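You operate a simulated robot arm through the tools that you are given. There is no shell and no other tool. Be economical: measure what you need, move in short steps, check, and stop when the job is done.

You run a simulated two-armed robot. Do the job below in one go: nothing can be reset, and whatever is moved stays where it is left.

## Task
Shut the top chest drawer. Open the second chest drawer from the top, take the socket with the largest size on its label from the inside from the top of the second chest drawer and put it in the grey bin and shut the drawer again. Take the white cube marked "12 V" from the black bench top and leave it on top of the white tape roll there. Put the red hose on top of the grey plastic case on the black bench top. Take the black ring from the black bench top and put it on top of the brown carton there. Put the blue cube marked "24 V" from the steel bench top on top of the black plastic case. Put the shackle marked "2 t" from the steel bench top on the top of the flat mudguard and the shackle marked "0.5 t" on the green disc. Put the 20 mm silver ring from the steel bench top on the shelf under the steel bench top and the 36 mm silver ring on the red plate. Take the 250 bar sensor from the steel bench top and put it on the black bench top. Take the blue plug from the holes of the grey rack and leave it on the steel bench top. Do these in any order. Set down upright: white cube, blue cube.

It is judged by the outcome, as a careful person would: the job done as asked, and still so three seconds after it is handed in. It fails if anything else is knocked over, pushed out of place, dropped, spilled or broken.

## Robot
Two 7-joint arms with two-finger grippers on one trunk, on a base that drives. Base frame: it is fixed to the floor where the robot stands at the start and does not move with it; the origin is under the middle of the robot, x ahead of it, y to its left, z up; the surface under the hand at the start is at about z = 827. Units: mm, rad, N and s.
The left shoulder is at the start at [25, 216, 1105], the right one opposite. With the tool pointing down near the work surface each hand reaches from about 200 to 760 mm from the robot's upright axis, wherever it stands, measured 20 degrees to its own side. Places, roughly: black bench top [3000, -1100, 800]; black plastic case (9x7x5 cm) [4300, -1300, 800]; black ring (16x16x2 cm) [2900, -1200, 800]; blue cube [4500, -1750, 750]; blue plug (4x3x8 cm) [7400, -2700, 900]; brown carton (26x20x15 cm) [3400, -1300, 900]; green disc (10x10x1 cm) [4600, -1400, 800]; grey bin [-2000, -250, 1000]; grey plastic case (9x7x5 cm) [3200, -1200, 800]; red hose [2750, -1250, 750]; red plate (11x11x1 cm) [5400, -1700, 800]; second chest drawer [1000, -200, 800]; sensor [6000, -2000, 750]; shackle [5000, -1500, 750]; shelf under the steel bench top [5000, -1900, 200]; silver ring [6000, -2000, 750]; socket [1000, 0, 750]; steel bench top [5100, -1700, 800]; top chest drawer [700, -200, 800]; top of the flat mudguard [5100, 2500, 1200]; white cube [2500, -1000, 750]; white tape roll (8x8x5 cm) [3100, -1400, 800]. Payload 2.2 kg a hand.
Tool frame (each hand has its own): the origin (TCP) lies between the finger pads and is the grasp point; the fingertips stand 19 mm ahead of it; z points along the fingers, y is the line along which they close. The gripper opens to 116 mm. The gripper's body begins 70 mm behind the TCP.
Orientation is told as [roll, pitch, yaw] about the base's x, y, z axes, in that order, counted from this pose: with the fingers straight down and closing along the base's y, the tool's x points along the base's -x, its y along +y and its z along -z.

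## Interface
- The arms move only by the tool step_arm. It takes "left_commands", "right_commands" or both (then of equal length, played together; a hand with none holds still); each is a list of rows, each an object (a shift or turn left out is 0, a gripper value left out holds the last) with "claw": the opening in per cent of the stroke, from 0 (shut) to 100 (fully open); "delta_pos": the shift along the tool's x, y, z in units of 300 mm (1.0 is 300 mm), a list of three; "dr": the turn, a rotation vector about the tool's x, y, z in units of 90 degrees (1.0 is 90 degrees), a list of three. In form: [{"claw": claw, "delta_pos": [x, y, z], "dr": [wx, wy, wz]}, ...]. A call has 1 to 8 rows; each row is the pose to reach, as a shift and turn from the pose commanded when the call began, along the tool's axes at that moment. A call with a number of a shift or a turn outside -1 to 1 is refused whole. A row lasts 0.2 s, in which the tool goes at most 50 mm and 0.15 rad; a call with a longer step from one row to the next is refused whole, and so is a gripper value outside its range. Where a pose cannot be reached the arm comes as near as it can. A force on the tool above 40 N (or 10 N above the force at the start of the call, whichever is more), or a blocked arm, ends the call early, and 0.2 s more pass. The fingers move at their own pace and stop on an object; they squeeze with about 42 N. The grip force told is the motor's: it shows also when the fingers shut on nothing. Time passes only in rows, and 0.2 s behind the last, so rows that repeat a pose let the fingers close. The reply holds the time, the measured pose of the TCP, the force on the tool along the base axes, the opening and the grip force, in the units named above and with some noise, with the torque about the TCP (base axes, N m) and any sound that the robot's microphone picked up, and new pictures: "views" is both (left out), scene, wrist or none (wrist: the cameras of the hands that moved).
- Cameras (640 x 400 px; columns grow to the right, rows downward): "scene" is now at [121.4, -17.2, 1269.5]; the picture's right is [-0.26, -0.97, 0.00], its down [-0.66, 0.18, -0.73] and it looks along [0.70, -0.19, -0.69] (base axes); focal length 214 px, centre (320, 200). "left" rides on the left gripper at [69, 15, -96] in its tool frame; the picture's right is [-0.21, 0.98, 0.00], its down [-0.76, -0.17, -0.63] and it looks along [-0.62, -0.14, 0.77] (tool axes); focal length 251 px, centre (320, 200). "right" rides on the right gripper at [69, -15, -96] in its tool frame; the picture's right is [0.21, 0.98, 0.00], its down [-0.76, 0.17, -0.63] and it looks along [-0.62, 0.14, 0.77] (tool axes); focal length 251 px, centre (320, 200). There is no depth. A picture from a camera that has moved, and an enlarged one, comes with that camera's place and axes in the base frame and with its lens. The place of the scene camera against the robot may be out by one fixed shift of up to 12 mm in any direction.
- raise_lower(by): slides the trunk up (or, below 0, down) by that many mm; the arms and the scene camera ride with it, the base frame stays. It gives what a move gives, with no picture.
- steer(legs): drives the robot by 1 to 6 legs, each [ahead, left, turn to the left] in mm, mm and rad, along the robot's own axes; the way and the turn of a leg run together, so that a leg with both is an arc; at most 1500 mm and 3.142 rad a leg. The arms and the cameras ride along, it lands a little off, and it stops where it bumps. It gives what a move gives, and a new picture of the scene camera.
- aim_head(pan, tilt): turns the head with the scene camera to pan (to the left, within 1.396 rad either way) and tilt (down, from -0.506 to 1.204), counted from straight ahead of the robot. It gives what a move gives, and a new picture of the scene camera.
- inspect(camera, box): a new picture of the part [left, top, right, bottom] of that camera's present view, enlarged. It takes no simulated time.
- hand_in(): hands the job in; it is judged then, once.

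Work in short steps. Places have to be worked out from the pictures, the camera data and where the tool is seen: move nearer, look again, correct. Check each grasp and each placing, and mend what went wrong. You have 577 turns and 360 pictures in all, those below and enlarged ones among them. Open the grippers and draw the arms clear of the work before you hand the job in, unless the task says otherwise; then end with one line.

The tools are called after "Call:" as name(argument=value, ...) on one line, values as JSON. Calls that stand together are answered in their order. step_arm: Moves the arms, as the interface text tells. Its arguments: {"type":"object","properties":{"left_commands":{"type":"array","items":{"type":"object","properties":{"claw":{"type":"number"},"delta_pos":{"type":"array","items":{"type":"number"}},"dr":{"type":"array","items":{"type":"number"}}}}},"right_commands":{"type":"array","items":{"type":"object","properties":{"claw":{"type":"number"},"delta_pos":{"type":"array","items":{"type":"number"}},"dr":{"type":"array","items":{"type":"number"}}}}},"views":{"type":"string","enum":["both","scene","wrist","none"]}},"required":[]} The other tools are called the same way: raise_lower (by) slides the trunk up or down; steer (legs) drives the base; aim_head (pan, tilt) turns the head that bears the scene camera; inspect (camera, box) takes an enlarged picture of a part of a camera's view; hand_in () hands the job in.

At the start:

```text
time: 0.0
left_tool_pos: [587.2, 288.7, 1084.9]
left_orientation: [0.0, 0.001, 0.0]
left_wrist_force: [-0.6, 0.3, 0.5]
left_torque: [-0.02, -0.01, -0.04]
left_gripper_width: 116.2
left_grasp_force: 0.0
right_tool_pos: [480.6, -246.2, 1013.5]
right_orientation: [-0.001, 0.002, 0.001]
right_wrist_force: [-0.9, -0.1, 0.0]
right_torque: [-0.01, 0.02, 0.01]
right_gripper_width: 116.2
right_grasp_force: 0.0
trunk travel left (down, up): [-250.0, 240.0]
robot x, y, heading: [0.7, 0.8, 0.001]
head pan, tilt: [-0.264, 0.754]
```

scene: 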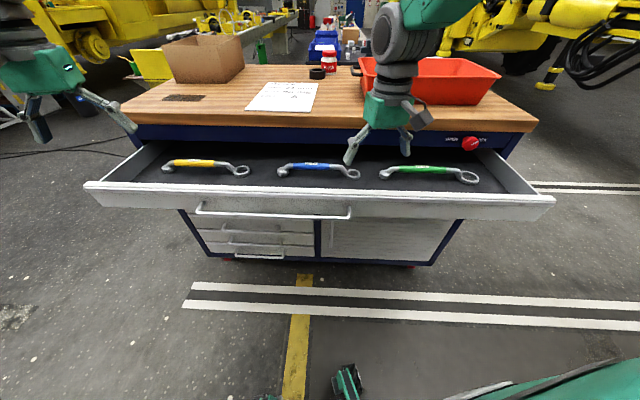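
right: 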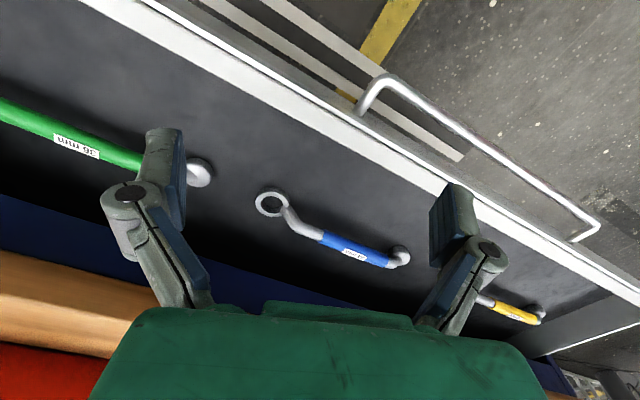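
left: 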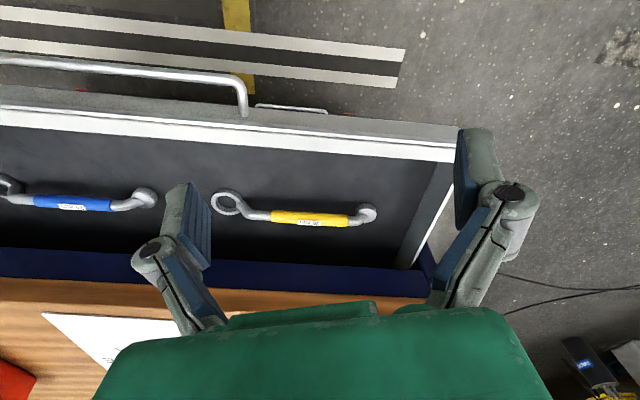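

The top drawer stands open and the chest is turned about -0.26 rad to me. I back off a little, square up to the chest, and centre the head.

Call:
steer(legs=[[-300, 0, 0], [0, 0, -0.264]])

Call:
aim_head(pan=0, tilt=0.6)

```text
time: 2.9
left_tool_pos: [342.9, 129.3, 1085.3]
left_orientation: [-0.003, -0.003, -0.265]
left_wrist_force: [0.0, 0.9, -0.1]
left_torque: [-0.04, 0.04, 0.01]
left_gripper_width: 116.0
left_grasp_force: 0.1
right_tool_pos: [98.0, -359.7, 1016.8]
right_orientation: [-0.005, -0.001, -0.265]
right_wrist_force: [-0.1, 0.3, 0.2]
right_torque: [-0.02, 0.01, -0.02]
right_gripper_width: 116.1
right_grasp_force: 0.0
trunk travel left (down, up): [-250.0, 240.0]
robot x, y, heading: [-298.5, -1.4, -0.267]
head pan, tilt: [-0.264, 0.754]
camera scene: at [-186.4, -43.8, 1269.5], right [-0.5, -0.86, 0.01], down [-0.6, 0.34, -0.73], along [0.63, -0.37, -0.69], focal length 214 px, centre (320, 200)
```

scene: 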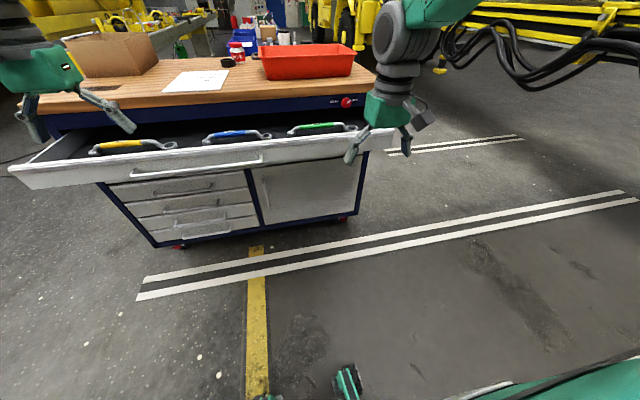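

```text
time: 3.7
left_tool_pos: [338.5, 129.9, 1088.5]
left_orientation: [-0.002, -0.008, -0.265]
left_wrist_force: [-0.5, 0.5, -0.7]
left_torque: [-0.02, -0.02, -0.02]
left_gripper_width: 116.1
left_grasp_force: 0.0
right_tool_pos: [94.1, -359.2, 1018.6]
right_orientation: [-0.004, -0.005, -0.266]
right_wrist_force: [-0.1, -0.2, 0.6]
right_torque: [0.01, 0.04, 0.02]
right_gripper_width: 116.2
right_grasp_force: 0.0
trunk travel left (down, up): [-250.0, 240.0]
robot x, y, heading: [-300.6, 0.6, -0.264]
head pan, tilt: [0.0, 0.6]
camera scene: at [-173.8, -27.2, 1282.7], right [-0.26, -0.96, 0.0], down [-0.55, 0.15, -0.82], along [0.79, -0.22, -0.57], focal length 214 px, centre (320, 200)
```

scene: 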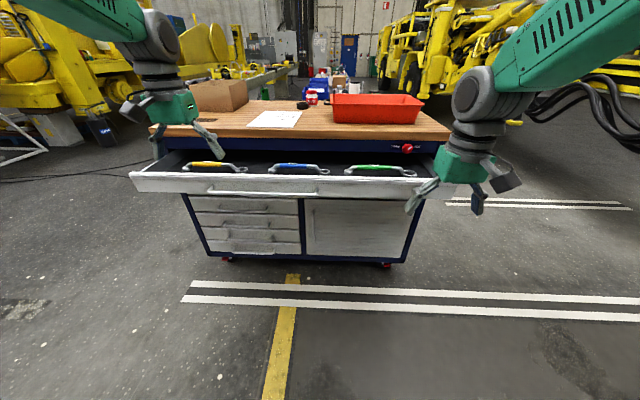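

I'm square to the chest now; the drawer front lies about 840 mm ahead, its upper edge near z 860. I close the right gripper, lower it in front of the drawer front, and drive up close.

Call:
step_arm(right_commands=[{"claw": 0, "delta_pos": [0, 0, 0.16]}, {"delta_pos": [0, 0, 0.32]}, {"delta_pos": [0, 0, 0.48]}, {"delta_pos": [0, 0, 0.58]}, {"delta_pos": [0, 0, 0.58]}], views="none")

Call:
steer(legs=[[220, 0, 0]])

Call:
inspect(camera="right", box=[0, 0, 640, 400])

```text
time: 4.9
left_tool_pos: [336.6, 127.0, 1089.1]
left_orientation: [0.001, -0.006, -0.266]
left_wrist_force: [0.0, -0.9, -0.2]
left_torque: [-0.02, 0.02, 0.0]
left_gripper_width: 115.8
left_grasp_force: 0.1
right_tool_pos: [94.3, -360.7, 844.5]
right_orientation: [-0.001, -0.007, -0.266]
right_wrist_force: [-0.4, -0.1, -0.8]
right_torque: [0.02, -0.04, 0.01]
right_gripper_width: 0.0
right_grasp_force: 29.1
trunk travel left (down, up): [-250.0, 240.0]
robot x, y, heading: [-301.0, 1.7, -0.265]
head pan, tilt: [0.0, 0.6]
```

```text
time: 6.6
left_tool_pos: [550.9, 68.1, 1088.2]
left_orientation: [0.0, -0.006, -0.267]
left_wrist_force: [-0.3, -1.0, 0.1]
left_torque: [0.02, 0.01, 0.02]
left_gripper_width: 116.1
left_grasp_force: 0.0
right_tool_pos: [307.0, -420.0, 843.1]
right_orientation: [0.001, -0.007, -0.267]
right_wrist_force: [-0.2, 0.1, -0.2]
right_torque: [-0.01, -0.01, 0.01]
right_gripper_width: 0.0
right_grasp_force: 28.6
trunk travel left (down, up): [-250.0, 240.0]
robot x, y, heading: [-85.4, -55.9, -0.264]
head pan, tilt: [0.0, 0.6]
camera scene: at [38.6, -88.4, 1282.6], right [-0.26, -0.96, 0.0], down [-0.55, 0.15, -0.82], along [0.79, -0.22, -0.57], focal length 214 px, centre (320, 200)
```

scene: 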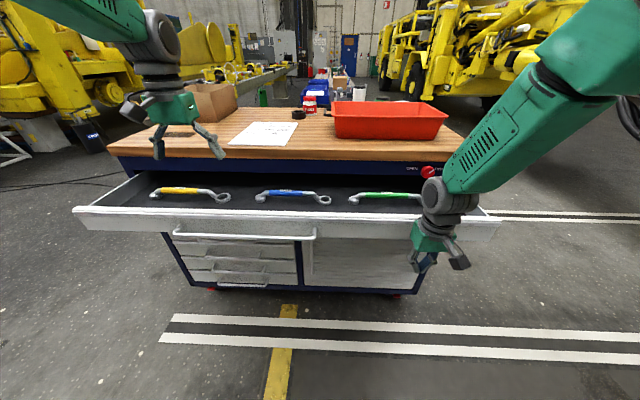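

```text
1.00 times, centred on (320, 200) of right (not enlarged: the box is as wide or as high as the picture)
camera zoom: at [236.7, -416.0, 941.3], right [0.05, 1.0, 0.0], down [0.77, -0.04, 0.64], along [0.64, -0.03, -0.77], focal length 251 px, centre (320, 200)
```

zoom: 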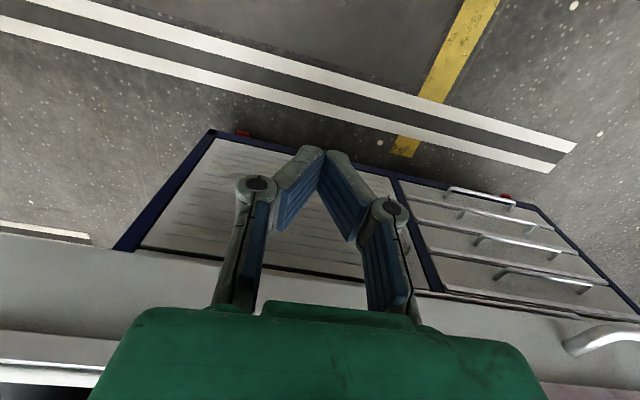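

The closed hand stands before the drawer front, right of the handle. I push forward in steps, watching the force.

Call:
step_arm(right_commands=[{"delta_pos": [-0.12, 0, 0]}, {"delta_pos": [-0.24, 0, 0]}, {"delta_pos": [-0.36, 0, 0]}, {"delta_pos": [-0.46, 0, 0]}, {"delta_pos": [-0.56, 0, 0]}, {"delta_pos": [-0.66, 0, 0]}, {"delta_pos": [-0.76, 0, 0]}], views="scene")

```text
time: 8.2
left_tool_pos: [549.6, 67.1, 1088.1]
left_orientation: [0.0, -0.006, -0.266]
left_wrist_force: [1.1, 0.3, -0.4]
left_torque: [0.03, 0.02, -0.01]
left_gripper_width: 116.2
left_grasp_force: 0.0
right_tool_pos: [526.2, -480.2, 846.1]
right_orientation: [0.0, -0.005, -0.266]
right_wrist_force: [0.7, -0.4, 0.1]
right_torque: [-0.01, 0.02, 0.01]
right_gripper_width: 0.1
right_grasp_force: 28.7
trunk travel left (down, up): [-250.0, 240.0]
robot x, y, heading: [-87.4, -57.2, -0.27]
head pan, tilt: [0.0, 0.6]
camera scene: at [41.3, -89.3, 1282.2], right [-0.26, -0.96, 0.0], down [-0.55, 0.15, -0.82], along [0.79, -0.22, -0.57], focal length 214 px, centre (320, 200)
```

scene: 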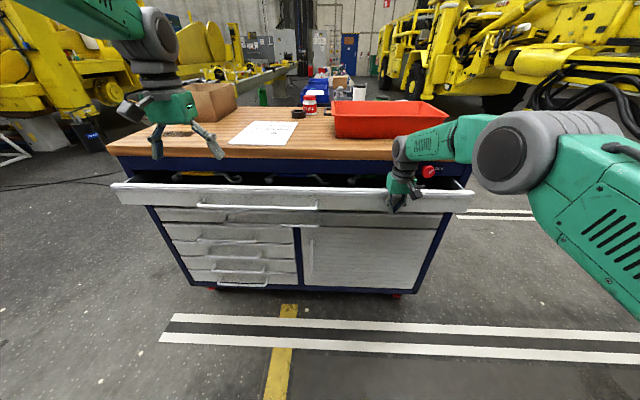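

The drawer moves with the push. I keep pushing.

Call:
step_arm(right_commands=[{"delta_pos": [-0.1, 0, 0]}, {"delta_pos": [-0.2, 0, 0]}, {"delta_pos": [-0.25, 0, 0]}, {"delta_pos": [-0.3, 0, 0]}], views="scene")

```text
time: 9.2
left_tool_pos: [548.3, 68.4, 1089.8]
left_orientation: [-0.001, -0.009, -0.268]
left_wrist_force: [0.3, -0.2, 0.4]
left_torque: [0.0, 0.05, 0.02]
left_gripper_width: 116.1
left_grasp_force: 0.0
right_tool_pos: [548.2, -487.1, 849.5]
right_orientation: [-0.003, -0.007, -0.266]
right_wrist_force: [-0.8, -0.1, -0.6]
right_torque: [0.01, 0.04, 0.02]
right_gripper_width: 0.0
right_grasp_force: 28.5
right hand out of reach, approached as far as the arm can: row 1, 2, 3, 4
trunk travel left (down, up): [-250.0, 240.0]
robot x, y, heading: [-85.0, -59.2, -0.267]
head pan, tilt: [0.0, 0.6]
camera scene: at [39.8, -88.5, 1282.5], right [-0.26, -0.96, 0.0], down [-0.55, 0.15, -0.82], along [0.79, -0.22, -0.57], focal length 214 px, centre (320, 200)
```

scene: 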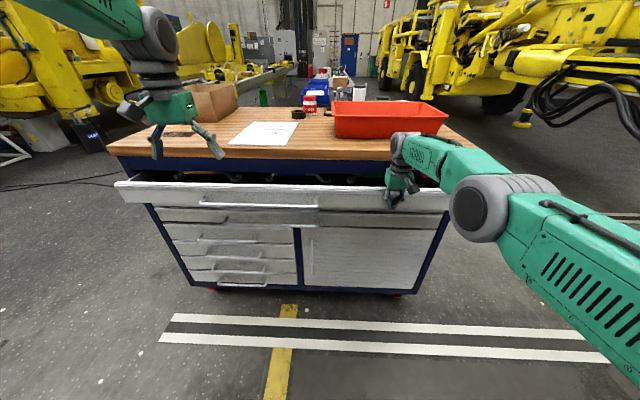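

At the reach limit. I draw the hand back 240 mm and drive 250 mm ahead, then push again.

Call:
step_arm(right_commands=[{"delta_pos": [0.15, 0, 0]}, {"delta_pos": [0.3, 0, 0]}, {"delta_pos": [0.45, 0, 0]}, {"delta_pos": [0.6, 0, 0]}, {"delta_pos": [0.75, 0, 0]}, {"delta_pos": [0.9, 0, 0]}], views="none")

Call:
steer(legs=[[220, 0, 0]])

Call:
step_arm(right_commands=[{"delta_pos": [-0.12, 0, 0]}, {"delta_pos": [-0.24, 0, 0]}, {"delta_pos": [-0.36, 0, 0]}, {"delta_pos": [-0.48, 0, 0]}, {"delta_pos": [-0.56, 0, 0]}, {"delta_pos": [-0.64, 0, 0]}, {"delta_pos": [-0.7, 0, 0]}], views="scene")

```text
time: 10.6
left_tool_pos: [546.5, 68.4, 1090.7]
left_orientation: [0.0, -0.011, -0.266]
left_wrist_force: [-0.5, 0.2, 0.1]
left_torque: [-0.04, 0.0, -0.01]
left_gripper_width: 116.0
left_grasp_force: 0.0
right_tool_pos: [283.1, -415.1, 849.5]
right_orientation: [0.001, -0.01, -0.265]
right_wrist_force: [-0.5, 0.5, 0.3]
right_torque: [-0.02, -0.02, 0.01]
right_gripper_width: 0.0
right_grasp_force: 28.4
trunk travel left (down, up): [-250.0, 240.0]
robot x, y, heading: [-84.2, -56.8, -0.263]
head pan, tilt: [0.0, 0.6]
```

```text
time: 12.3
left_tool_pos: [758.9, 12.5, 1088.9]
left_orientation: [0.001, -0.007, -0.266]
left_wrist_force: [0.1, -1.0, 0.8]
left_torque: [0.0, 0.05, 0.01]
left_gripper_width: 116.1
left_grasp_force: 0.1
right_tool_pos: [497.5, -471.3, 847.2]
right_orientation: [-0.001, -0.009, -0.264]
right_wrist_force: [0.6, -0.1, 0.5]
right_torque: [-0.03, 0.01, 0.0]
right_gripper_width: 0.0
right_grasp_force: 27.8
trunk travel left (down, up): [-250.0, 240.0]
robot x, y, heading: [122.4, -119.2, -0.266]
head pan, tilt: [0.0, 0.6]
camera scene: at [250.8, -145.6, 1282.7], right [-0.26, -0.96, 0.0], down [-0.55, 0.15, -0.82], along [0.79, -0.22, -0.57], focal length 214 px, centre (320, 200)
```

scene: 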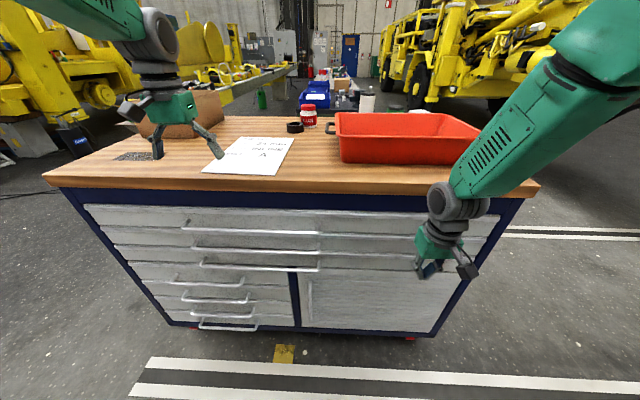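

```text
time: 13.2
left_tool_pos: [750.6, 14.2, 1093.9]
left_orientation: [-0.001, -0.018, -0.264]
left_wrist_force: [-0.3, 0.9, 0.2]
left_torque: [-0.06, -0.02, 0.01]
left_gripper_width: 116.0
left_grasp_force: 0.1
right_tool_pos: [597.6, -498.5, 853.0]
right_orientation: [0.0, -0.001, -0.269]
right_wrist_force: [-0.5, 0.6, -0.2]
right_torque: [0.0, -0.03, 0.01]
right_gripper_width: 0.1
right_grasp_force: 28.7
trunk travel left (down, up): [-250.0, 240.0]
robot x, y, heading: [121.5, -112.9, -0.264]
head pan, tilt: [0.0, 0.6]
stopped in row 4 (right hand): the force on the tool passed its limit at 90 N (the readings are from after the stop); the commanded pose is now the measured one
camera scene: at [247.8, -144.4, 1283.1], right [-0.26, -0.96, 0.0], down [-0.55, 0.15, -0.82], along [0.8, -0.22, -0.57], focal length 214 px, centre (320, 200)
```

scene: 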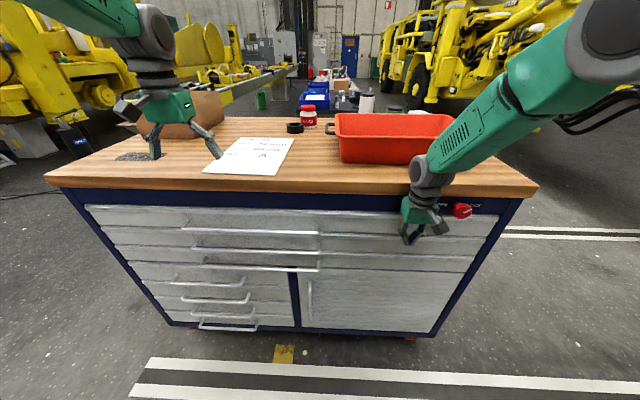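

The top drawer is flush now; the chest front is around 570 mm ahead of the robot, with the second drawer's handle (the one beneath) near z 845, about 175 mm left. I back off 130 mm and start turning the left hand to point forward with fingers closing vertically.

Call:
steer(legs=[[-150, 0, 0]])

Call:
step_arm(left_commands=[{"claw": 60, "dr": [-0.05, -0.05, 0.05]}, {"dr": [-0.1, -0.1, 0.1]}, {"dr": [-0.15, -0.15, 0.15]}, {"dr": [-0.2, -0.2, 0.2]}, {"dr": [-0.25, -0.25, 0.25]}, {"dr": [-0.3, -0.3, 0.3]}, {"dr": [-0.35, -0.35, 0.35]}, {"dr": [-0.4, -0.4, 0.4]}], right_commands=[{"delta_pos": [0.12, 0, 0]}, {"delta_pos": [0.24, 0, 0]}, {"delta_pos": [0.36, 0, 0]}, {"delta_pos": [0.36, 0, -0.12]}, {"delta_pos": [0.36, 0, -0.24]}, {"delta_pos": [0.36, 0, -0.24]}, {"delta_pos": [0.36, 0, -0.24]}, {"delta_pos": [0.36, 0, -0.24]}], views="none")

```text
time: 14.6
left_tool_pos: [606.8, 52.0, 1093.1]
left_orientation: [0.0, -0.014, -0.266]
left_wrist_force: [0.5, 0.2, 0.6]
left_torque: [0.03, -0.01, -0.01]
left_gripper_width: 115.9
left_grasp_force: 0.1
right_tool_pos: [455.6, -461.1, 851.9]
right_orientation: [-0.002, 0.002, -0.269]
right_wrist_force: [-0.6, -0.1, 0.2]
right_torque: [-0.01, -0.03, -0.02]
right_gripper_width: 0.2
right_grasp_force: 28.9
trunk travel left (down, up): [-250.0, 240.0]
robot x, y, heading: [-20.8, -80.4, -0.268]
head pan, tilt: [0.0, 0.6]
camera scene: at [106.2, -106.5, 1282.5], right [-0.26, -0.96, 0.0], down [-0.55, 0.15, -0.82], along [0.79, -0.22, -0.57], focal length 214 px, centre (320, 200)
```

scene: 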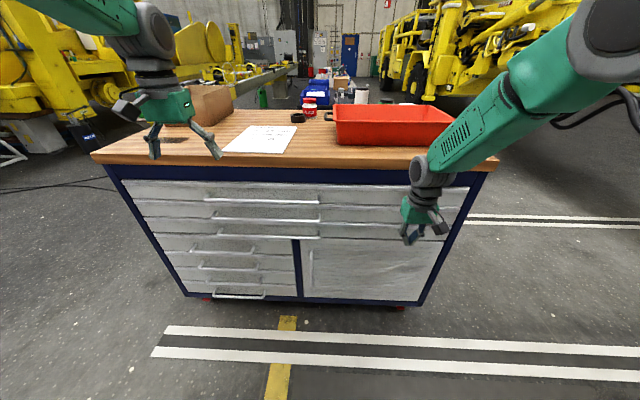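

```text
time: 16.4
left_tool_pos: [605.3, 57.0, 1097.1]
left_orientation: [0.798, -0.364, -1.044]
left_wrist_force: [0.3, -0.1, -0.6]
left_torque: [-0.01, -0.02, 0.04]
left_gripper_width: 69.5
left_grasp_force: 0.2
right_tool_pos: [349.0, -431.8, 926.1]
right_orientation: [0.002, -0.003, -0.27]
right_wrist_force: [0.2, 0.1, -0.6]
right_torque: [0.0, 0.01, 0.01]
right_gripper_width: 0.0
right_grasp_force: 28.6
trunk travel left (down, up): [-250.0, 240.0]
robot x, y, heading: [-19.3, -76.3, -0.271]
head pan, tilt: [0.0, 0.6]
```

Half the turn is done; I finish it and look.

Call:
step_arm(left_commands=[{"dr": [-0.05, -0.05, 0.05]}, {"dr": [-0.1, -0.1, 0.1]}, {"dr": [-0.15, -0.15, 0.15]}, {"dr": [-0.2, -0.2, 0.2]}, {"dr": [-0.25, -0.25, 0.25]}, {"dr": [-0.3, -0.3, 0.3]}, {"dr": [-0.35, -0.35, 0.35]}, {"dr": [-0.37, -0.37, 0.37]}], views="both")

```text
time: 18.2
left_tool_pos: [604.5, 57.9, 1095.2]
left_orientation: [1.43, -0.143, -1.676]
left_wrist_force: [-0.7, 0.0, 0.5]
left_torque: [0.01, 0.01, 0.03]
left_gripper_width: 69.3
left_grasp_force: 0.0
left hand out of reach, approached as far as the arm can: row 1, 2, 6, 7, 8
right_tool_pos: [348.4, -429.4, 926.3]
right_orientation: [-0.001, -0.001, -0.268]
right_wrist_force: [-0.5, -0.4, 0.4]
right_torque: [0.01, 0.0, -0.01]
right_gripper_width: 0.0
right_grasp_force: 29.0
trunk travel left (down, up): [-250.0, 240.0]
robot x, y, heading: [-20.6, -74.9, -0.267]
head pan, tilt: [0.0, 0.6]
camera scene: at [105.6, -102.9, 1282.7], right [-0.26, -0.96, 0.0], down [-0.55, 0.15, -0.82], along [0.79, -0.22, -0.57], focal length 214 px, centre (320, 200)
camera left: at [519.5, 139.3, 1114.1], right [0.13, -0.09, 0.99], down [-0.73, -0.69, 0.03], along [0.67, -0.72, -0.15], focal length 251 px, centre (320, 200)
```

scene: 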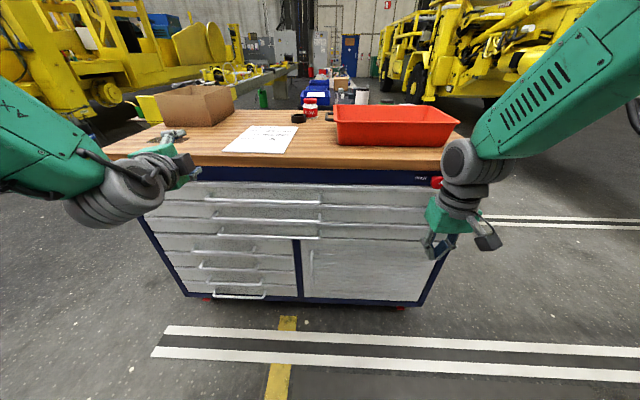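
left: 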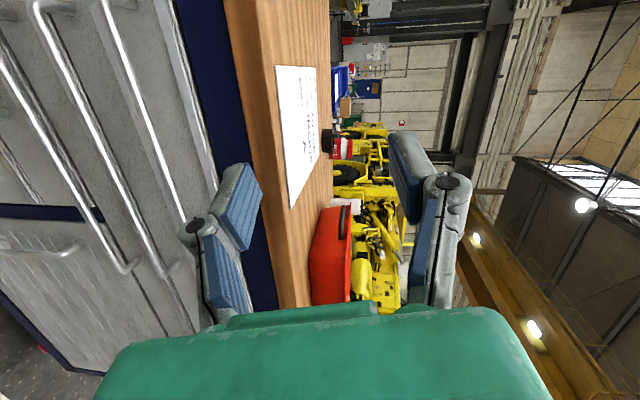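

The hand points forward and slightly down, closing vertically. I bring it down and to the right in front of the handles, clear of the chest, and look again.

Call:
step_arm(left_commands=[{"delta_pos": [-0.054, -0.132, 0.006]}, {"delta_pos": [-0.108, -0.265, 0.012]}, {"delta_pos": [-0.162, -0.397, 0.018]}, {"delta_pos": [-0.216, -0.53, 0.025]}, {"delta_pos": [-0.27, -0.662, 0.031]}, {"delta_pos": [-0.325, -0.795, 0.037]}, {"delta_pos": [-0.325, -0.795, 0.037]}], views="both")

```text
time: 19.8
left_tool_pos: [565.2, -73.7, 875.6]
left_orientation: [1.429, -0.14, -1.678]
left_wrist_force: [0.3, 0.7, -1.1]
left_torque: [0.02, 0.01, 0.01]
left_gripper_width: 69.4
left_grasp_force: 0.1
right_tool_pos: [346.3, -432.9, 925.4]
right_orientation: [0.001, -0.001, -0.269]
right_wrist_force: [0.2, 0.4, -0.7]
right_torque: [0.03, -0.01, -0.01]
right_gripper_width: 0.0
right_grasp_force: 28.4
trunk travel left (down, up): [-250.0, 240.0]
robot x, y, heading: [-16.5, -74.3, -0.264]
head pan, tilt: [0.0, 0.6]
camera scene: at [104.3, -107.8, 1282.8], right [-0.26, -0.96, 0.0], down [-0.55, 0.15, -0.82], along [0.79, -0.22, -0.57], focal length 214 px, centre (320, 200)
camera left: at [481.0, 8.3, 894.1], right [0.13, -0.09, 0.99], down [-0.73, -0.69, 0.03], along [0.67, -0.72, -0.16], focal length 251 px, centre (320, 200)
```

scene: 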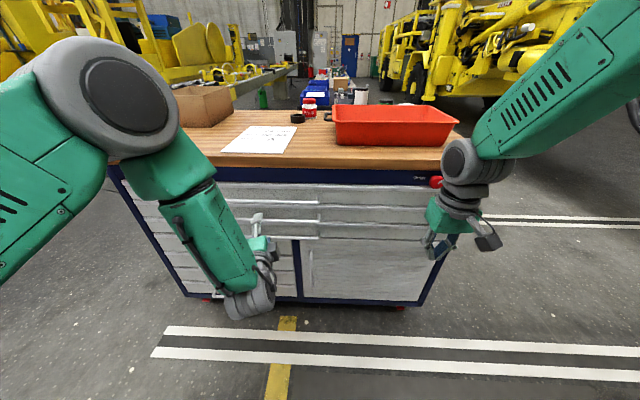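
left: 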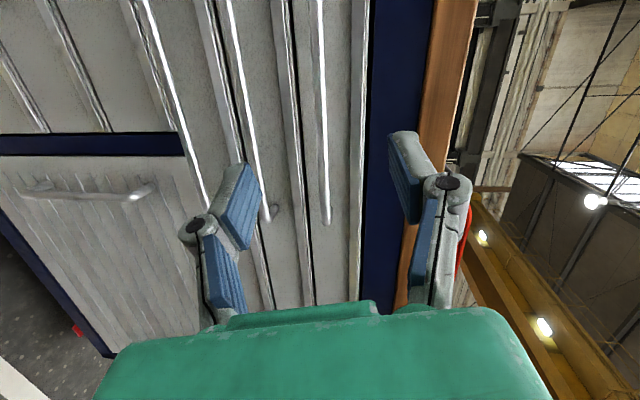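

Triangulating the handles from scene and wrist views: the second handle is nearer n≈770 (770 mm ahead of the robot) and z≈745. I lower the hand to that height and correct its orientation.

Call:
step_arm(left_commands=[{"delta_pos": [0.02, -0.137, 0.019], "dr": [-0.043, -0.047, 0.044]}, {"delta_pos": [0.038, -0.274, 0.038], "dr": [-0.086, -0.094, 0.088]}, {"delta_pos": [0.057, -0.411, 0.056], "dr": [-0.086, -0.094, 0.088]}, {"delta_pos": [0.057, -0.411, 0.056], "dr": [-0.086, -0.094, 0.088]}], views="both")

```text
time: 20.8
left_tool_pos: [565.4, -75.1, 747.6]
left_orientation: [1.578, -0.01, -1.836]
left_wrist_force: [0.1, 0.0, 0.3]
left_torque: [-0.01, -0.02, -0.03]
left_gripper_width: 69.4
left_grasp_force: 0.1
right_tool_pos: [346.1, -431.7, 925.9]
right_orientation: [0.001, -0.001, -0.269]
right_wrist_force: [0.4, -0.1, 0.3]
right_torque: [0.0, 0.0, 0.03]
right_gripper_width: 0.2
right_grasp_force: 28.9
trunk travel left (down, up): [-250.0, 240.0]
robot x, y, heading: [-21.7, -75.0, -0.266]
head pan, tilt: [0.0, 0.6]
camera scene: at [104.5, -107.7, 1282.8], right [-0.26, -0.96, 0.0], down [-0.55, 0.15, -0.82], along [0.79, -0.22, -0.57], focal length 214 px, centre (320, 200)
camera left: at [489.8, 18.0, 762.9], right [-0.06, -0.2, 0.98], down [-0.81, -0.57, -0.16], along [0.59, -0.8, -0.12], focal length 251 px, centre (320, 200)
```

scene: 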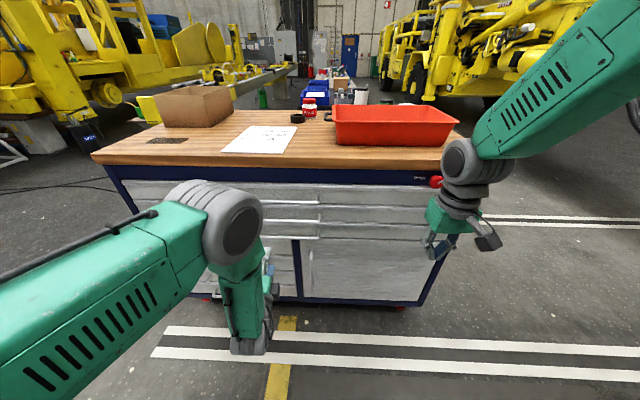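
left: 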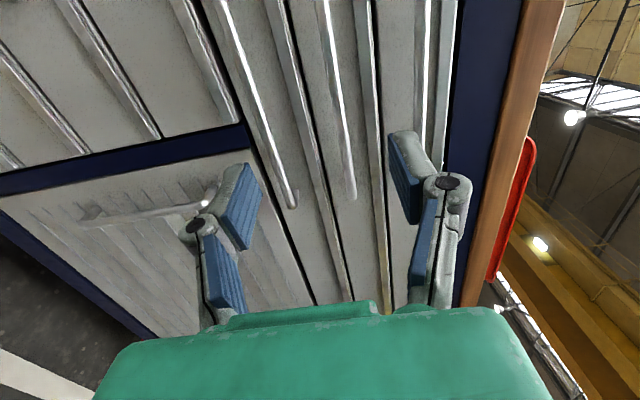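

Orientation is right; the second handle lies about 18 mm above the present hand height. I raise and go forward 130 mm.

Call:
step_arm(left_commands=[{"delta_pos": [0, 0.058, 0.11]}, {"delta_pos": [0, 0.058, 0.22]}, {"delta_pos": [0, 0.058, 0.33]}, {"delta_pos": [0, 0.058, 0.43]}, {"delta_pos": [0, 0.058, 0.43]}], views="wrist")

```text
time: 22.0
left_tool_pos: [689.9, -105.8, 767.1]
left_orientation: [1.575, -0.011, -1.833]
left_wrist_force: [-0.1, 0.2, -0.1]
left_torque: [0.01, -0.02, 0.02]
left_gripper_width: 69.6
left_grasp_force: 0.0
right_tool_pos: [346.4, -431.4, 927.3]
right_orientation: [0.001, -0.002, -0.27]
right_wrist_force: [-0.6, 0.3, -0.2]
right_torque: [-0.02, -0.01, -0.03]
right_gripper_width: 0.2
right_grasp_force: 28.6
trunk travel left (down, up): [-250.0, 240.0]
robot x, y, heading: [-19.5, -76.4, -0.264]
head pan, tilt: [0.0, 0.6]
camera left: at [614.8, -14.0, 781.7], right [-0.06, -0.2, 0.98], down [-0.81, -0.57, -0.16], along [0.59, -0.8, -0.12], focal length 251 px, centre (320, 200)
```

left: 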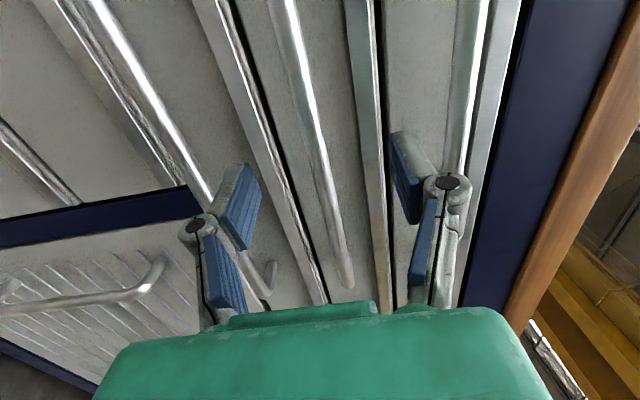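

The bar is centred between the fingers. I advance 65 mm more and look.

Call:
step_arm(left_commands=[{"delta_pos": [0, 0, 0.1]}, {"delta_pos": [0, 0, 0.2]}, {"delta_pos": [0, 0, 0.22]}, {"delta_pos": [0, 0, 0.22]}], views="wrist")

```text
time: 23.0
left_tool_pos: [754.5, -124.2, 767.5]
left_orientation: [1.575, -0.012, -1.834]
left_wrist_force: [-0.7, 0.9, -0.6]
left_torque: [0.06, 0.01, -0.02]
left_gripper_width: 69.4
left_grasp_force: 0.0
right_tool_pos: [345.8, -431.8, 926.1]
right_orientation: [0.003, -0.004, -0.269]
right_wrist_force: [-0.4, -0.4, -0.3]
right_torque: [0.0, -0.04, 0.02]
right_gripper_width: 0.1
right_grasp_force: 28.4
trunk travel left (down, up): [-250.0, 240.0]
robot x, y, heading: [-18.1, -75.4, -0.265]
head pan, tilt: [0.0, 0.6]
camera left: at [679.5, -31.7, 781.6], right [-0.06, -0.2, 0.98], down [-0.81, -0.57, -0.16], along [0.59, -0.8, -0.12], focal length 251 px, centre (320, 200)
```

left: 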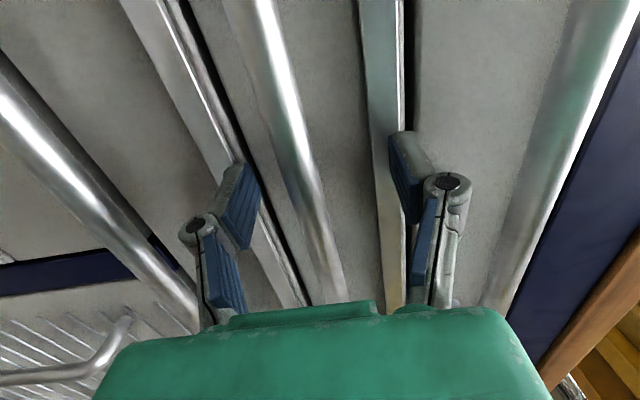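

The bar's apparent size suggests it's about at the TCP. I close the left gripper.

Call:
step_arm(left_commands=[{"claw": 0}, {"claw": 0}, {"claw": 0}], views="wrist")

```text
time: 23.8
left_tool_pos: [753.8, -124.0, 767.7]
left_orientation: [1.578, -0.01, -1.833]
left_wrist_force: [-0.7, 0.6, 0.5]
left_torque: [0.01, 0.01, -0.02]
left_gripper_width: 0.1
left_grasp_force: 28.5
right_tool_pos: [346.9, -430.9, 924.4]
right_orientation: [0.003, -0.001, -0.268]
right_wrist_force: [0.4, 1.3, -0.5]
right_torque: [-0.01, -0.01, 0.02]
right_gripper_width: 0.1
right_grasp_force: 28.1
trunk travel left (down, up): [-250.0, 240.0]
robot x, y, heading: [-21.1, -73.9, -0.264]
head pan, tilt: [0.0, 0.6]
camera left: at [679.3, -31.7, 781.6], right [-0.06, -0.2, 0.98], down [-0.81, -0.57, -0.16], along [0.59, -0.8, -0.12], focal length 251 px, centre (320, 200)
```

left: 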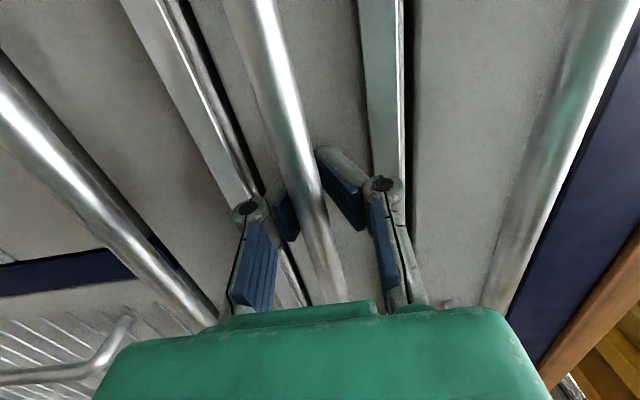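

The bar passes behind the closed tips, inside the bowed fingers: it's hooked. I pull straight back.

Call:
step_arm(left_commands=[{"delta_pos": [0, 0, -0.08]}, {"delta_pos": [0, 0, -0.16]}, {"delta_pos": [0, 0, -0.24]}, {"delta_pos": [0, 0, -0.32]}, {"delta_pos": [0, 0, -0.4]}], views="both")

```text
time: 25.0
left_tool_pos: [636.9, -93.5, 766.1]
left_orientation: [1.58, -0.012, -1.837]
left_wrist_force: [1.8, 0.7, -2.9]
left_torque: [-0.06, -0.04, -0.03]
left_gripper_width: 0.1
left_grasp_force: 28.7
right_tool_pos: [345.7, -432.7, 925.4]
right_orientation: [0.0, -0.005, -0.27]
right_wrist_force: [0.9, 0.3, 0.1]
right_torque: [-0.01, -0.02, -0.01]
right_gripper_width: 0.0
right_grasp_force: 28.1
trunk travel left (down, up): [-250.0, 240.0]
robot x, y, heading: [-21.9, -79.5, -0.264]
head pan, tilt: [0.0, 0.6]
camera scene: at [104.7, -107.2, 1282.8], right [-0.26, -0.96, 0.0], down [-0.55, 0.15, -0.82], along [0.79, -0.22, -0.57], focal length 214 px, centre (320, 200)
camera left: at [561.9, -1.5, 781.1], right [-0.06, -0.19, 0.98], down [-0.81, -0.57, -0.16], along [0.59, -0.8, -0.12], focal length 251 px, centre (320, 200)
```

scene: 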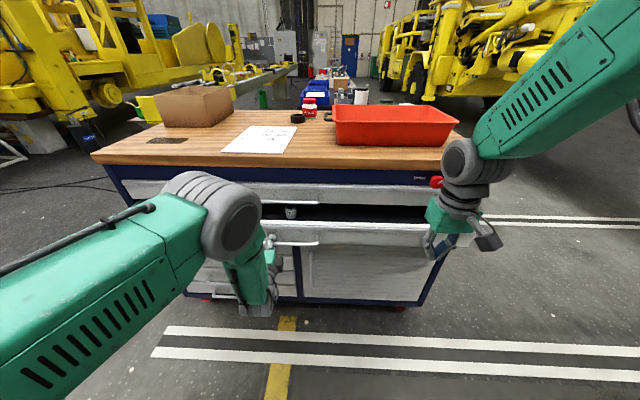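
left: 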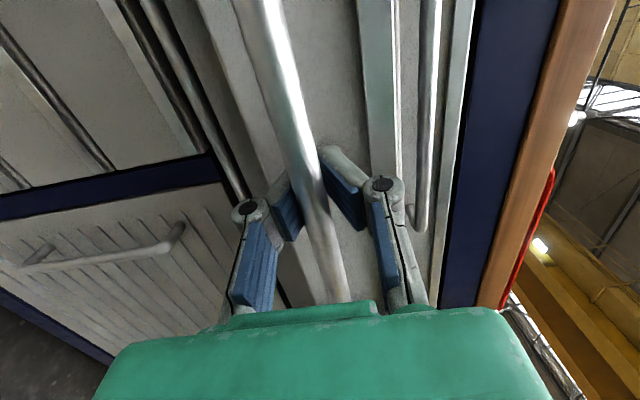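

It opens, and the top one stays shut. I keep pulling.

Call:
step_arm(left_commands=[{"delta_pos": [0, 0, -0.1]}, {"delta_pos": [0, 0, -0.2]}, {"delta_pos": [0, 0, -0.3]}, {"delta_pos": [0, 0, -0.4]}, {"delta_pos": [0, 0, -0.5]}, {"delta_pos": [0, 0, -0.6]}], views="scene")

```text
time: 26.4
left_tool_pos: [462.0, -46.8, 767.5]
left_orientation: [1.581, -0.013, -1.835]
left_wrist_force: [0.7, -0.5, 0.3]
left_torque: [0.03, 0.01, 0.01]
left_gripper_width: 0.0
left_grasp_force: 28.3
right_tool_pos: [344.3, -431.7, 926.7]
right_orientation: [0.002, -0.004, -0.267]
right_wrist_force: [0.5, 0.4, 0.4]
right_torque: [0.01, -0.01, 0.01]
right_gripper_width: 0.1
right_grasp_force: 28.5
trunk travel left (down, up): [-250.0, 240.0]
robot x, y, heading: [-21.4, -75.1, -0.269]
head pan, tilt: [0.0, 0.6]
camera scene: at [103.7, -107.0, 1283.0], right [-0.26, -0.96, 0.0], down [-0.55, 0.15, -0.82], along [0.79, -0.22, -0.57], focal length 214 px, centre (320, 200)
```

scene: 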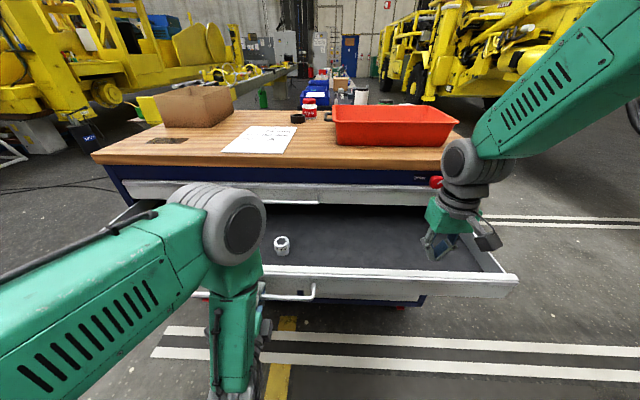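

The drawer is well out. I open the left gripper, back off the handle, then raise the hand clear.

Call:
step_arm(left_commands=[{"claw": 60}, {"claw": 60}, {"delta_pos": [0, 0, -0.1]}, {"delta_pos": [0, 0, -0.2]}, {"delta_pos": [0, 0, -0.3]}, {"delta_pos": [0, 0.15, -0.3]}, {"delta_pos": [0, 0.3, -0.3]}, {"delta_pos": [0, 0.45, -0.3]}], views="none")

Call:
step_arm(left_commands=[{"delta_pos": [0, 0.15, 0]}, {"delta_pos": [0, 0.3, 0]}, {"delta_pos": [0.1, 0.45, 0]}, {"delta_pos": [0.2, 0.5, 0.05]}, {"delta_pos": [0.3, 0.5, 0.1]}, {"delta_pos": [0.4, 0.5, 0.15]}], views="scene")

```text
time: 27.9
left_tool_pos: [441.4, -40.5, 804.3]
left_orientation: [1.531, -0.009, -1.832]
left_wrist_force: [1.7, -2.8, -45.1]
left_torque: [0.32, -0.7, 0.4]
left_gripper_width: 96.0
left_grasp_force: 19.9
left hand out of reach, approached as far as the arm can: row 3, 4, 5, 6, 7
right_tool_pos: [345.9, -431.2, 925.3]
right_orientation: [0.001, -0.003, -0.27]
right_wrist_force: [0.3, -0.2, -0.5]
right_torque: [-0.02, -0.04, 0.01]
right_gripper_width: 0.2
right_grasp_force: 28.4
trunk travel left (down, up): [-250.0, 240.0]
robot x, y, heading: [-23.2, -78.1, -0.261]
head pan, tilt: [0.0, 0.6]
stopped in row 7 (left hand): the force on the tool passed its limit at 64 N (the readings are from after the stop); the commanded pose is now the measured one
```

```text
refused: row 3 steps farther than a row can; nothing moved
```

The arm couldn't retreat and the lower finger caught the bar. I lower to the bar's height again, and instead drive the base back.

Call:
step_arm(left_commands=[{"claw": 60, "delta_pos": [0, -0.06, 0]}, {"delta_pos": [0, -0.12, 0]}, {"delta_pos": [0, -0.12, 0]}], views="wrist")

```text
time: 28.6
left_tool_pos: [441.0, -41.7, 775.4]
left_orientation: [1.547, -0.009, -1.832]
left_wrist_force: [0.7, 0.6, 0.2]
left_torque: [-0.01, 0.01, -0.03]
left_gripper_width: 69.6
left_grasp_force: 0.1
right_tool_pos: [344.0, -432.9, 926.8]
right_orientation: [0.0, -0.006, -0.269]
right_wrist_force: [-0.1, 0.3, -0.9]
right_torque: [-0.05, 0.01, -0.01]
right_gripper_width: 0.0
right_grasp_force: 28.1
trunk travel left (down, up): [-250.0, 240.0]
robot x, y, heading: [-21.8, -77.6, -0.267]
head pan, tilt: [0.0, 0.6]
camera left: at [366.5, 50.0, 792.6], right [-0.03, -0.21, 0.98], down [-0.81, -0.57, -0.15], along [0.59, -0.8, -0.15], focal length 251 px, centre (320, 200)
```

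left: 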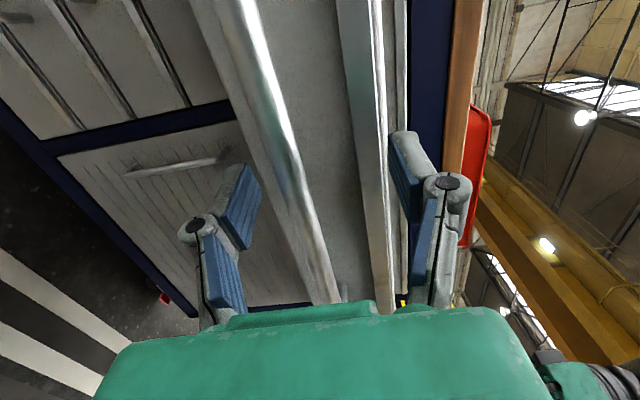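

The bar is free between the fingers. I drive back 120 mm.

Call:
steer(legs=[[-120, 0, 0]])

Call:
step_arm(left_commands=[{"delta_pos": [0, 0.13, 0]}, {"delta_pos": [0, 0.26, 0]}, {"delta_pos": [0, 0.39, 0]}, {"delta_pos": [0, 0.52, 0]}, {"delta_pos": [0, 0.65, 0]}, {"delta_pos": [0.1, 0.75, 0]}, {"delta_pos": [0.2, 0.85, 0]}, {"delta_pos": [0.3, 0.85, 0.05]}], views="scene")

```text
time: 29.9
left_tool_pos: [325.0, -10.4, 776.3]
left_orientation: [1.547, -0.009, -1.833]
left_wrist_force: [0.8, 0.1, -0.3]
left_torque: [0.02, 0.02, 0.01]
left_gripper_width: 69.5
left_grasp_force: 0.1
right_tool_pos: [228.3, -400.5, 927.4]
right_orientation: [0.003, -0.006, -0.27]
right_wrist_force: [-0.1, 0.4, 0.5]
right_torque: [0.0, -0.01, -0.02]
right_gripper_width: 0.0
right_grasp_force: 28.8
trunk travel left (down, up): [-250.0, 240.0]
robot x, y, heading: [-134.6, -43.7, -0.267]
head pan, tilt: [0.0, 0.6]
camera scene: at [-11.6, -75.7, 1282.8], right [-0.26, -0.96, 0.0], down [-0.55, 0.15, -0.82], along [0.79, -0.22, -0.57], focal length 214 px, centre (320, 200)
```

scene: 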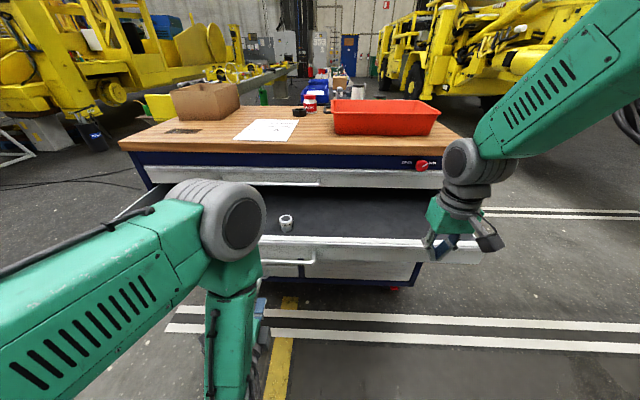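

```text
time: 31.7
left_tool_pos: [397.4, 52.4, 1019.1]
left_orientation: [1.553, -0.022, -1.828]
left_wrist_force: [-0.5, 0.3, 0.9]
left_torque: [0.0, -0.01, -0.02]
left_gripper_width: 69.5
left_grasp_force: 0.0
left hand out of reach, approached as far as the arm can: row 6, 7, 8
right_tool_pos: [225.9, -398.4, 929.0]
right_orientation: [0.001, -0.005, -0.272]
right_wrist_force: [0.5, -1.3, 0.5]
right_torque: [0.0, -0.01, 0.0]
right_gripper_width: 0.3
right_grasp_force: 28.8
trunk travel left (down, up): [-250.0, 240.0]
robot x, y, heading: [-137.4, -42.9, -0.266]
head pan, tilt: [0.0, 0.6]
camera scene: at [-10.4, -74.2, 1282.6], right [-0.26, -0.96, 0.0], down [-0.55, 0.15, -0.82], along [0.79, -0.22, -0.57], focal length 214 px, centre (320, 200)
```

scene: 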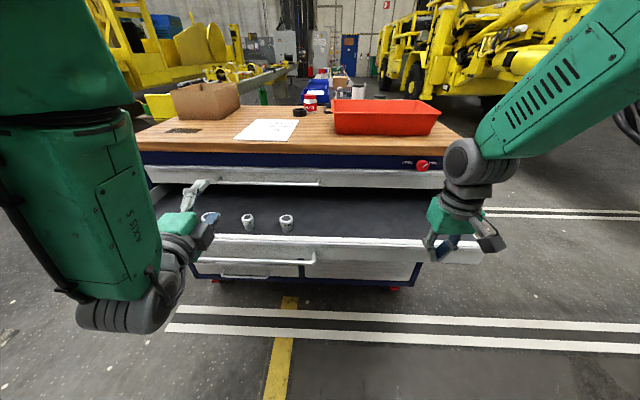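

Three sockets are seen near the front of the drawer. I turn the left hand back to pointing down.

Call:
step_arm(left_commands=[{"dr": [0.05, 0.05, -0.05]}, {"dr": [0.1, 0.1, -0.1]}, {"dr": [0.15, 0.15, -0.15]}, {"dr": [0.2, 0.2, -0.2]}, {"dr": [0.25, 0.25, -0.25]}, {"dr": [0.3, 0.3, -0.3]}, {"dr": [0.35, 0.35, -0.35]}, {"dr": [0.4, 0.4, -0.4]}], views="none")

Call:
step_arm(left_commands=[{"dr": [0.05, 0.05, -0.05]}, {"dr": [0.1, 0.1, -0.1]}, {"dr": [0.15, 0.15, -0.15]}, {"dr": [0.2, 0.2, -0.2]}, {"dr": [0.25, 0.25, -0.25]}, {"dr": [0.3, 0.3, -0.3]}, {"dr": [0.35, 0.35, -0.35]}, {"dr": [0.37, 0.37, -0.37]}], views="none")

Call:
inspect(camera="scene", box=[160, 160, 360, 285])

```text
time: 33.5
left_tool_pos: [394.3, 49.8, 1017.2]
left_orientation: [0.725, -0.331, -1.003]
left_wrist_force: [0.6, 0.2, -0.6]
left_torque: [-0.01, 0.02, -0.01]
left_gripper_width: 69.7
left_grasp_force: 0.1
right_tool_pos: [225.9, -399.3, 929.6]
right_orientation: [0.0, -0.009, -0.269]
right_wrist_force: [0.2, 0.2, -0.3]
right_torque: [-0.01, -0.02, -0.01]
right_gripper_width: 0.1
right_grasp_force: 28.1
trunk travel left (down, up): [-250.0, 240.0]
robot x, y, heading: [-139.7, -47.2, -0.269]
head pan, tilt: [0.0, 0.6]
```

```text
time: 35.3
left_tool_pos: [396.5, 50.3, 1018.0]
left_orientation: [-0.011, 0.022, -0.262]
left_wrist_force: [0.1, -0.7, 0.3]
left_torque: [-0.02, 0.02, 0.0]
left_gripper_width: 69.4
left_grasp_force: 0.1
right_tool_pos: [226.6, -398.0, 929.0]
right_orientation: [-0.001, -0.009, -0.269]
right_wrist_force: [0.3, 0.2, 0.2]
right_torque: [0.03, 0.0, 0.02]
right_gripper_width: 0.0
right_grasp_force: 28.1
trunk travel left (down, up): [-250.0, 240.0]
robot x, y, heading: [-134.0, -40.6, -0.272]
head pan, tilt: [0.0, 0.6]
```

```text
3.20 times, centred on (260, 222) of scene
camera zoom: at [-10.5, -74.3, 1282.7], right [-0.26, -0.96, 0.0], down [-0.55, 0.15, -0.82], along [0.79, -0.22, -0.57], focal length 686 px, centre (512, 128)
```

zoom: 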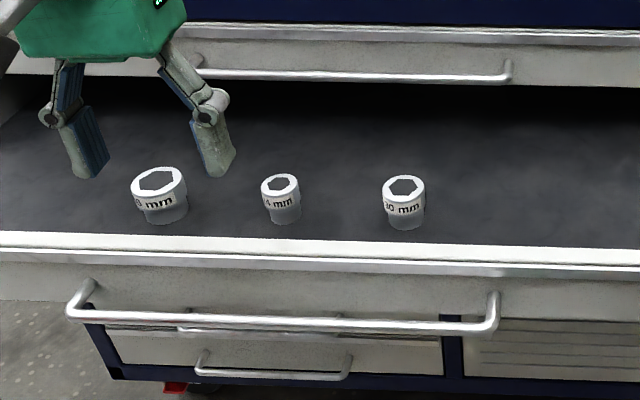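

The left socket looks the largest; I drive nearer and left to view the labels with the left wrist camera.

Call:
steer(legs=[[170, 120, 0]])

Call:
inspect(camera="left", box=[0, 0, 640, 400])

```text
time: 36.9
left_tool_pos: [592.0, 122.8, 1017.9]
left_orientation: [-0.009, 0.022, -0.262]
left_wrist_force: [-0.4, 0.1, -0.3]
left_torque: [-0.02, 0.01, 0.01]
left_gripper_width: 69.7
left_grasp_force: 0.1
right_tool_pos: [424.1, -325.6, 928.7]
right_orientation: [0.0, -0.009, -0.271]
right_wrist_force: [0.0, 0.0, -0.3]
right_torque: [-0.02, 0.03, -0.02]
right_gripper_width: 0.2
right_grasp_force: 28.2
trunk travel left (down, up): [-250.0, 240.0]
robot x, y, heading: [63.3, 27.7, -0.27]
head pan, tilt: [0.0, 0.6]
camera scene: at [186.4, -2.9, 1282.7], right [-0.26, -0.96, 0.0], down [-0.55, 0.15, -0.82], along [0.79, -0.22, -0.57], focal length 214 px, centre (320, 200)
```

scene: 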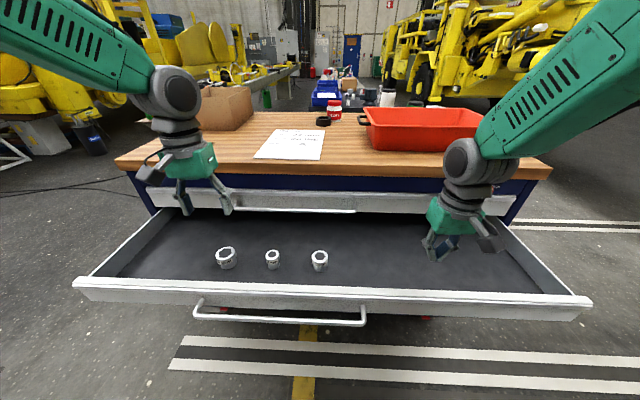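

```text
1.00 times, centred on (320, 200) of left (not enlarged: the box is as wide or as high as the picture)
camera zoom: at [532.3, 155.8, 1115.9], right [0.46, 0.89, -0.01], down [0.7, -0.35, 0.62], along [0.54, -0.29, -0.79], focal length 251 px, centre (320, 200)
```

zoom: 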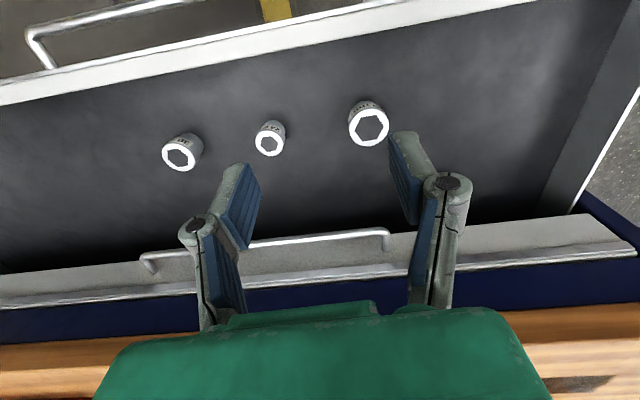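

I zoom the scene view for the labels.

Call:
inspect(camera="scene", box=[200, 232, 344, 282])

```text
4.44 times, centred on (272, 257) of scene
camera zoom: at [186.4, -2.9, 1282.7], right [-0.26, -0.96, 0.0], down [-0.55, 0.15, -0.82], along [0.79, -0.22, -0.57], focal length 953 px, centre (533, -53)
```

zoom: 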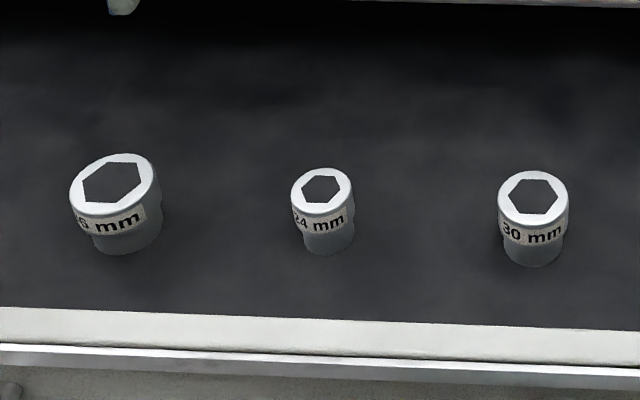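

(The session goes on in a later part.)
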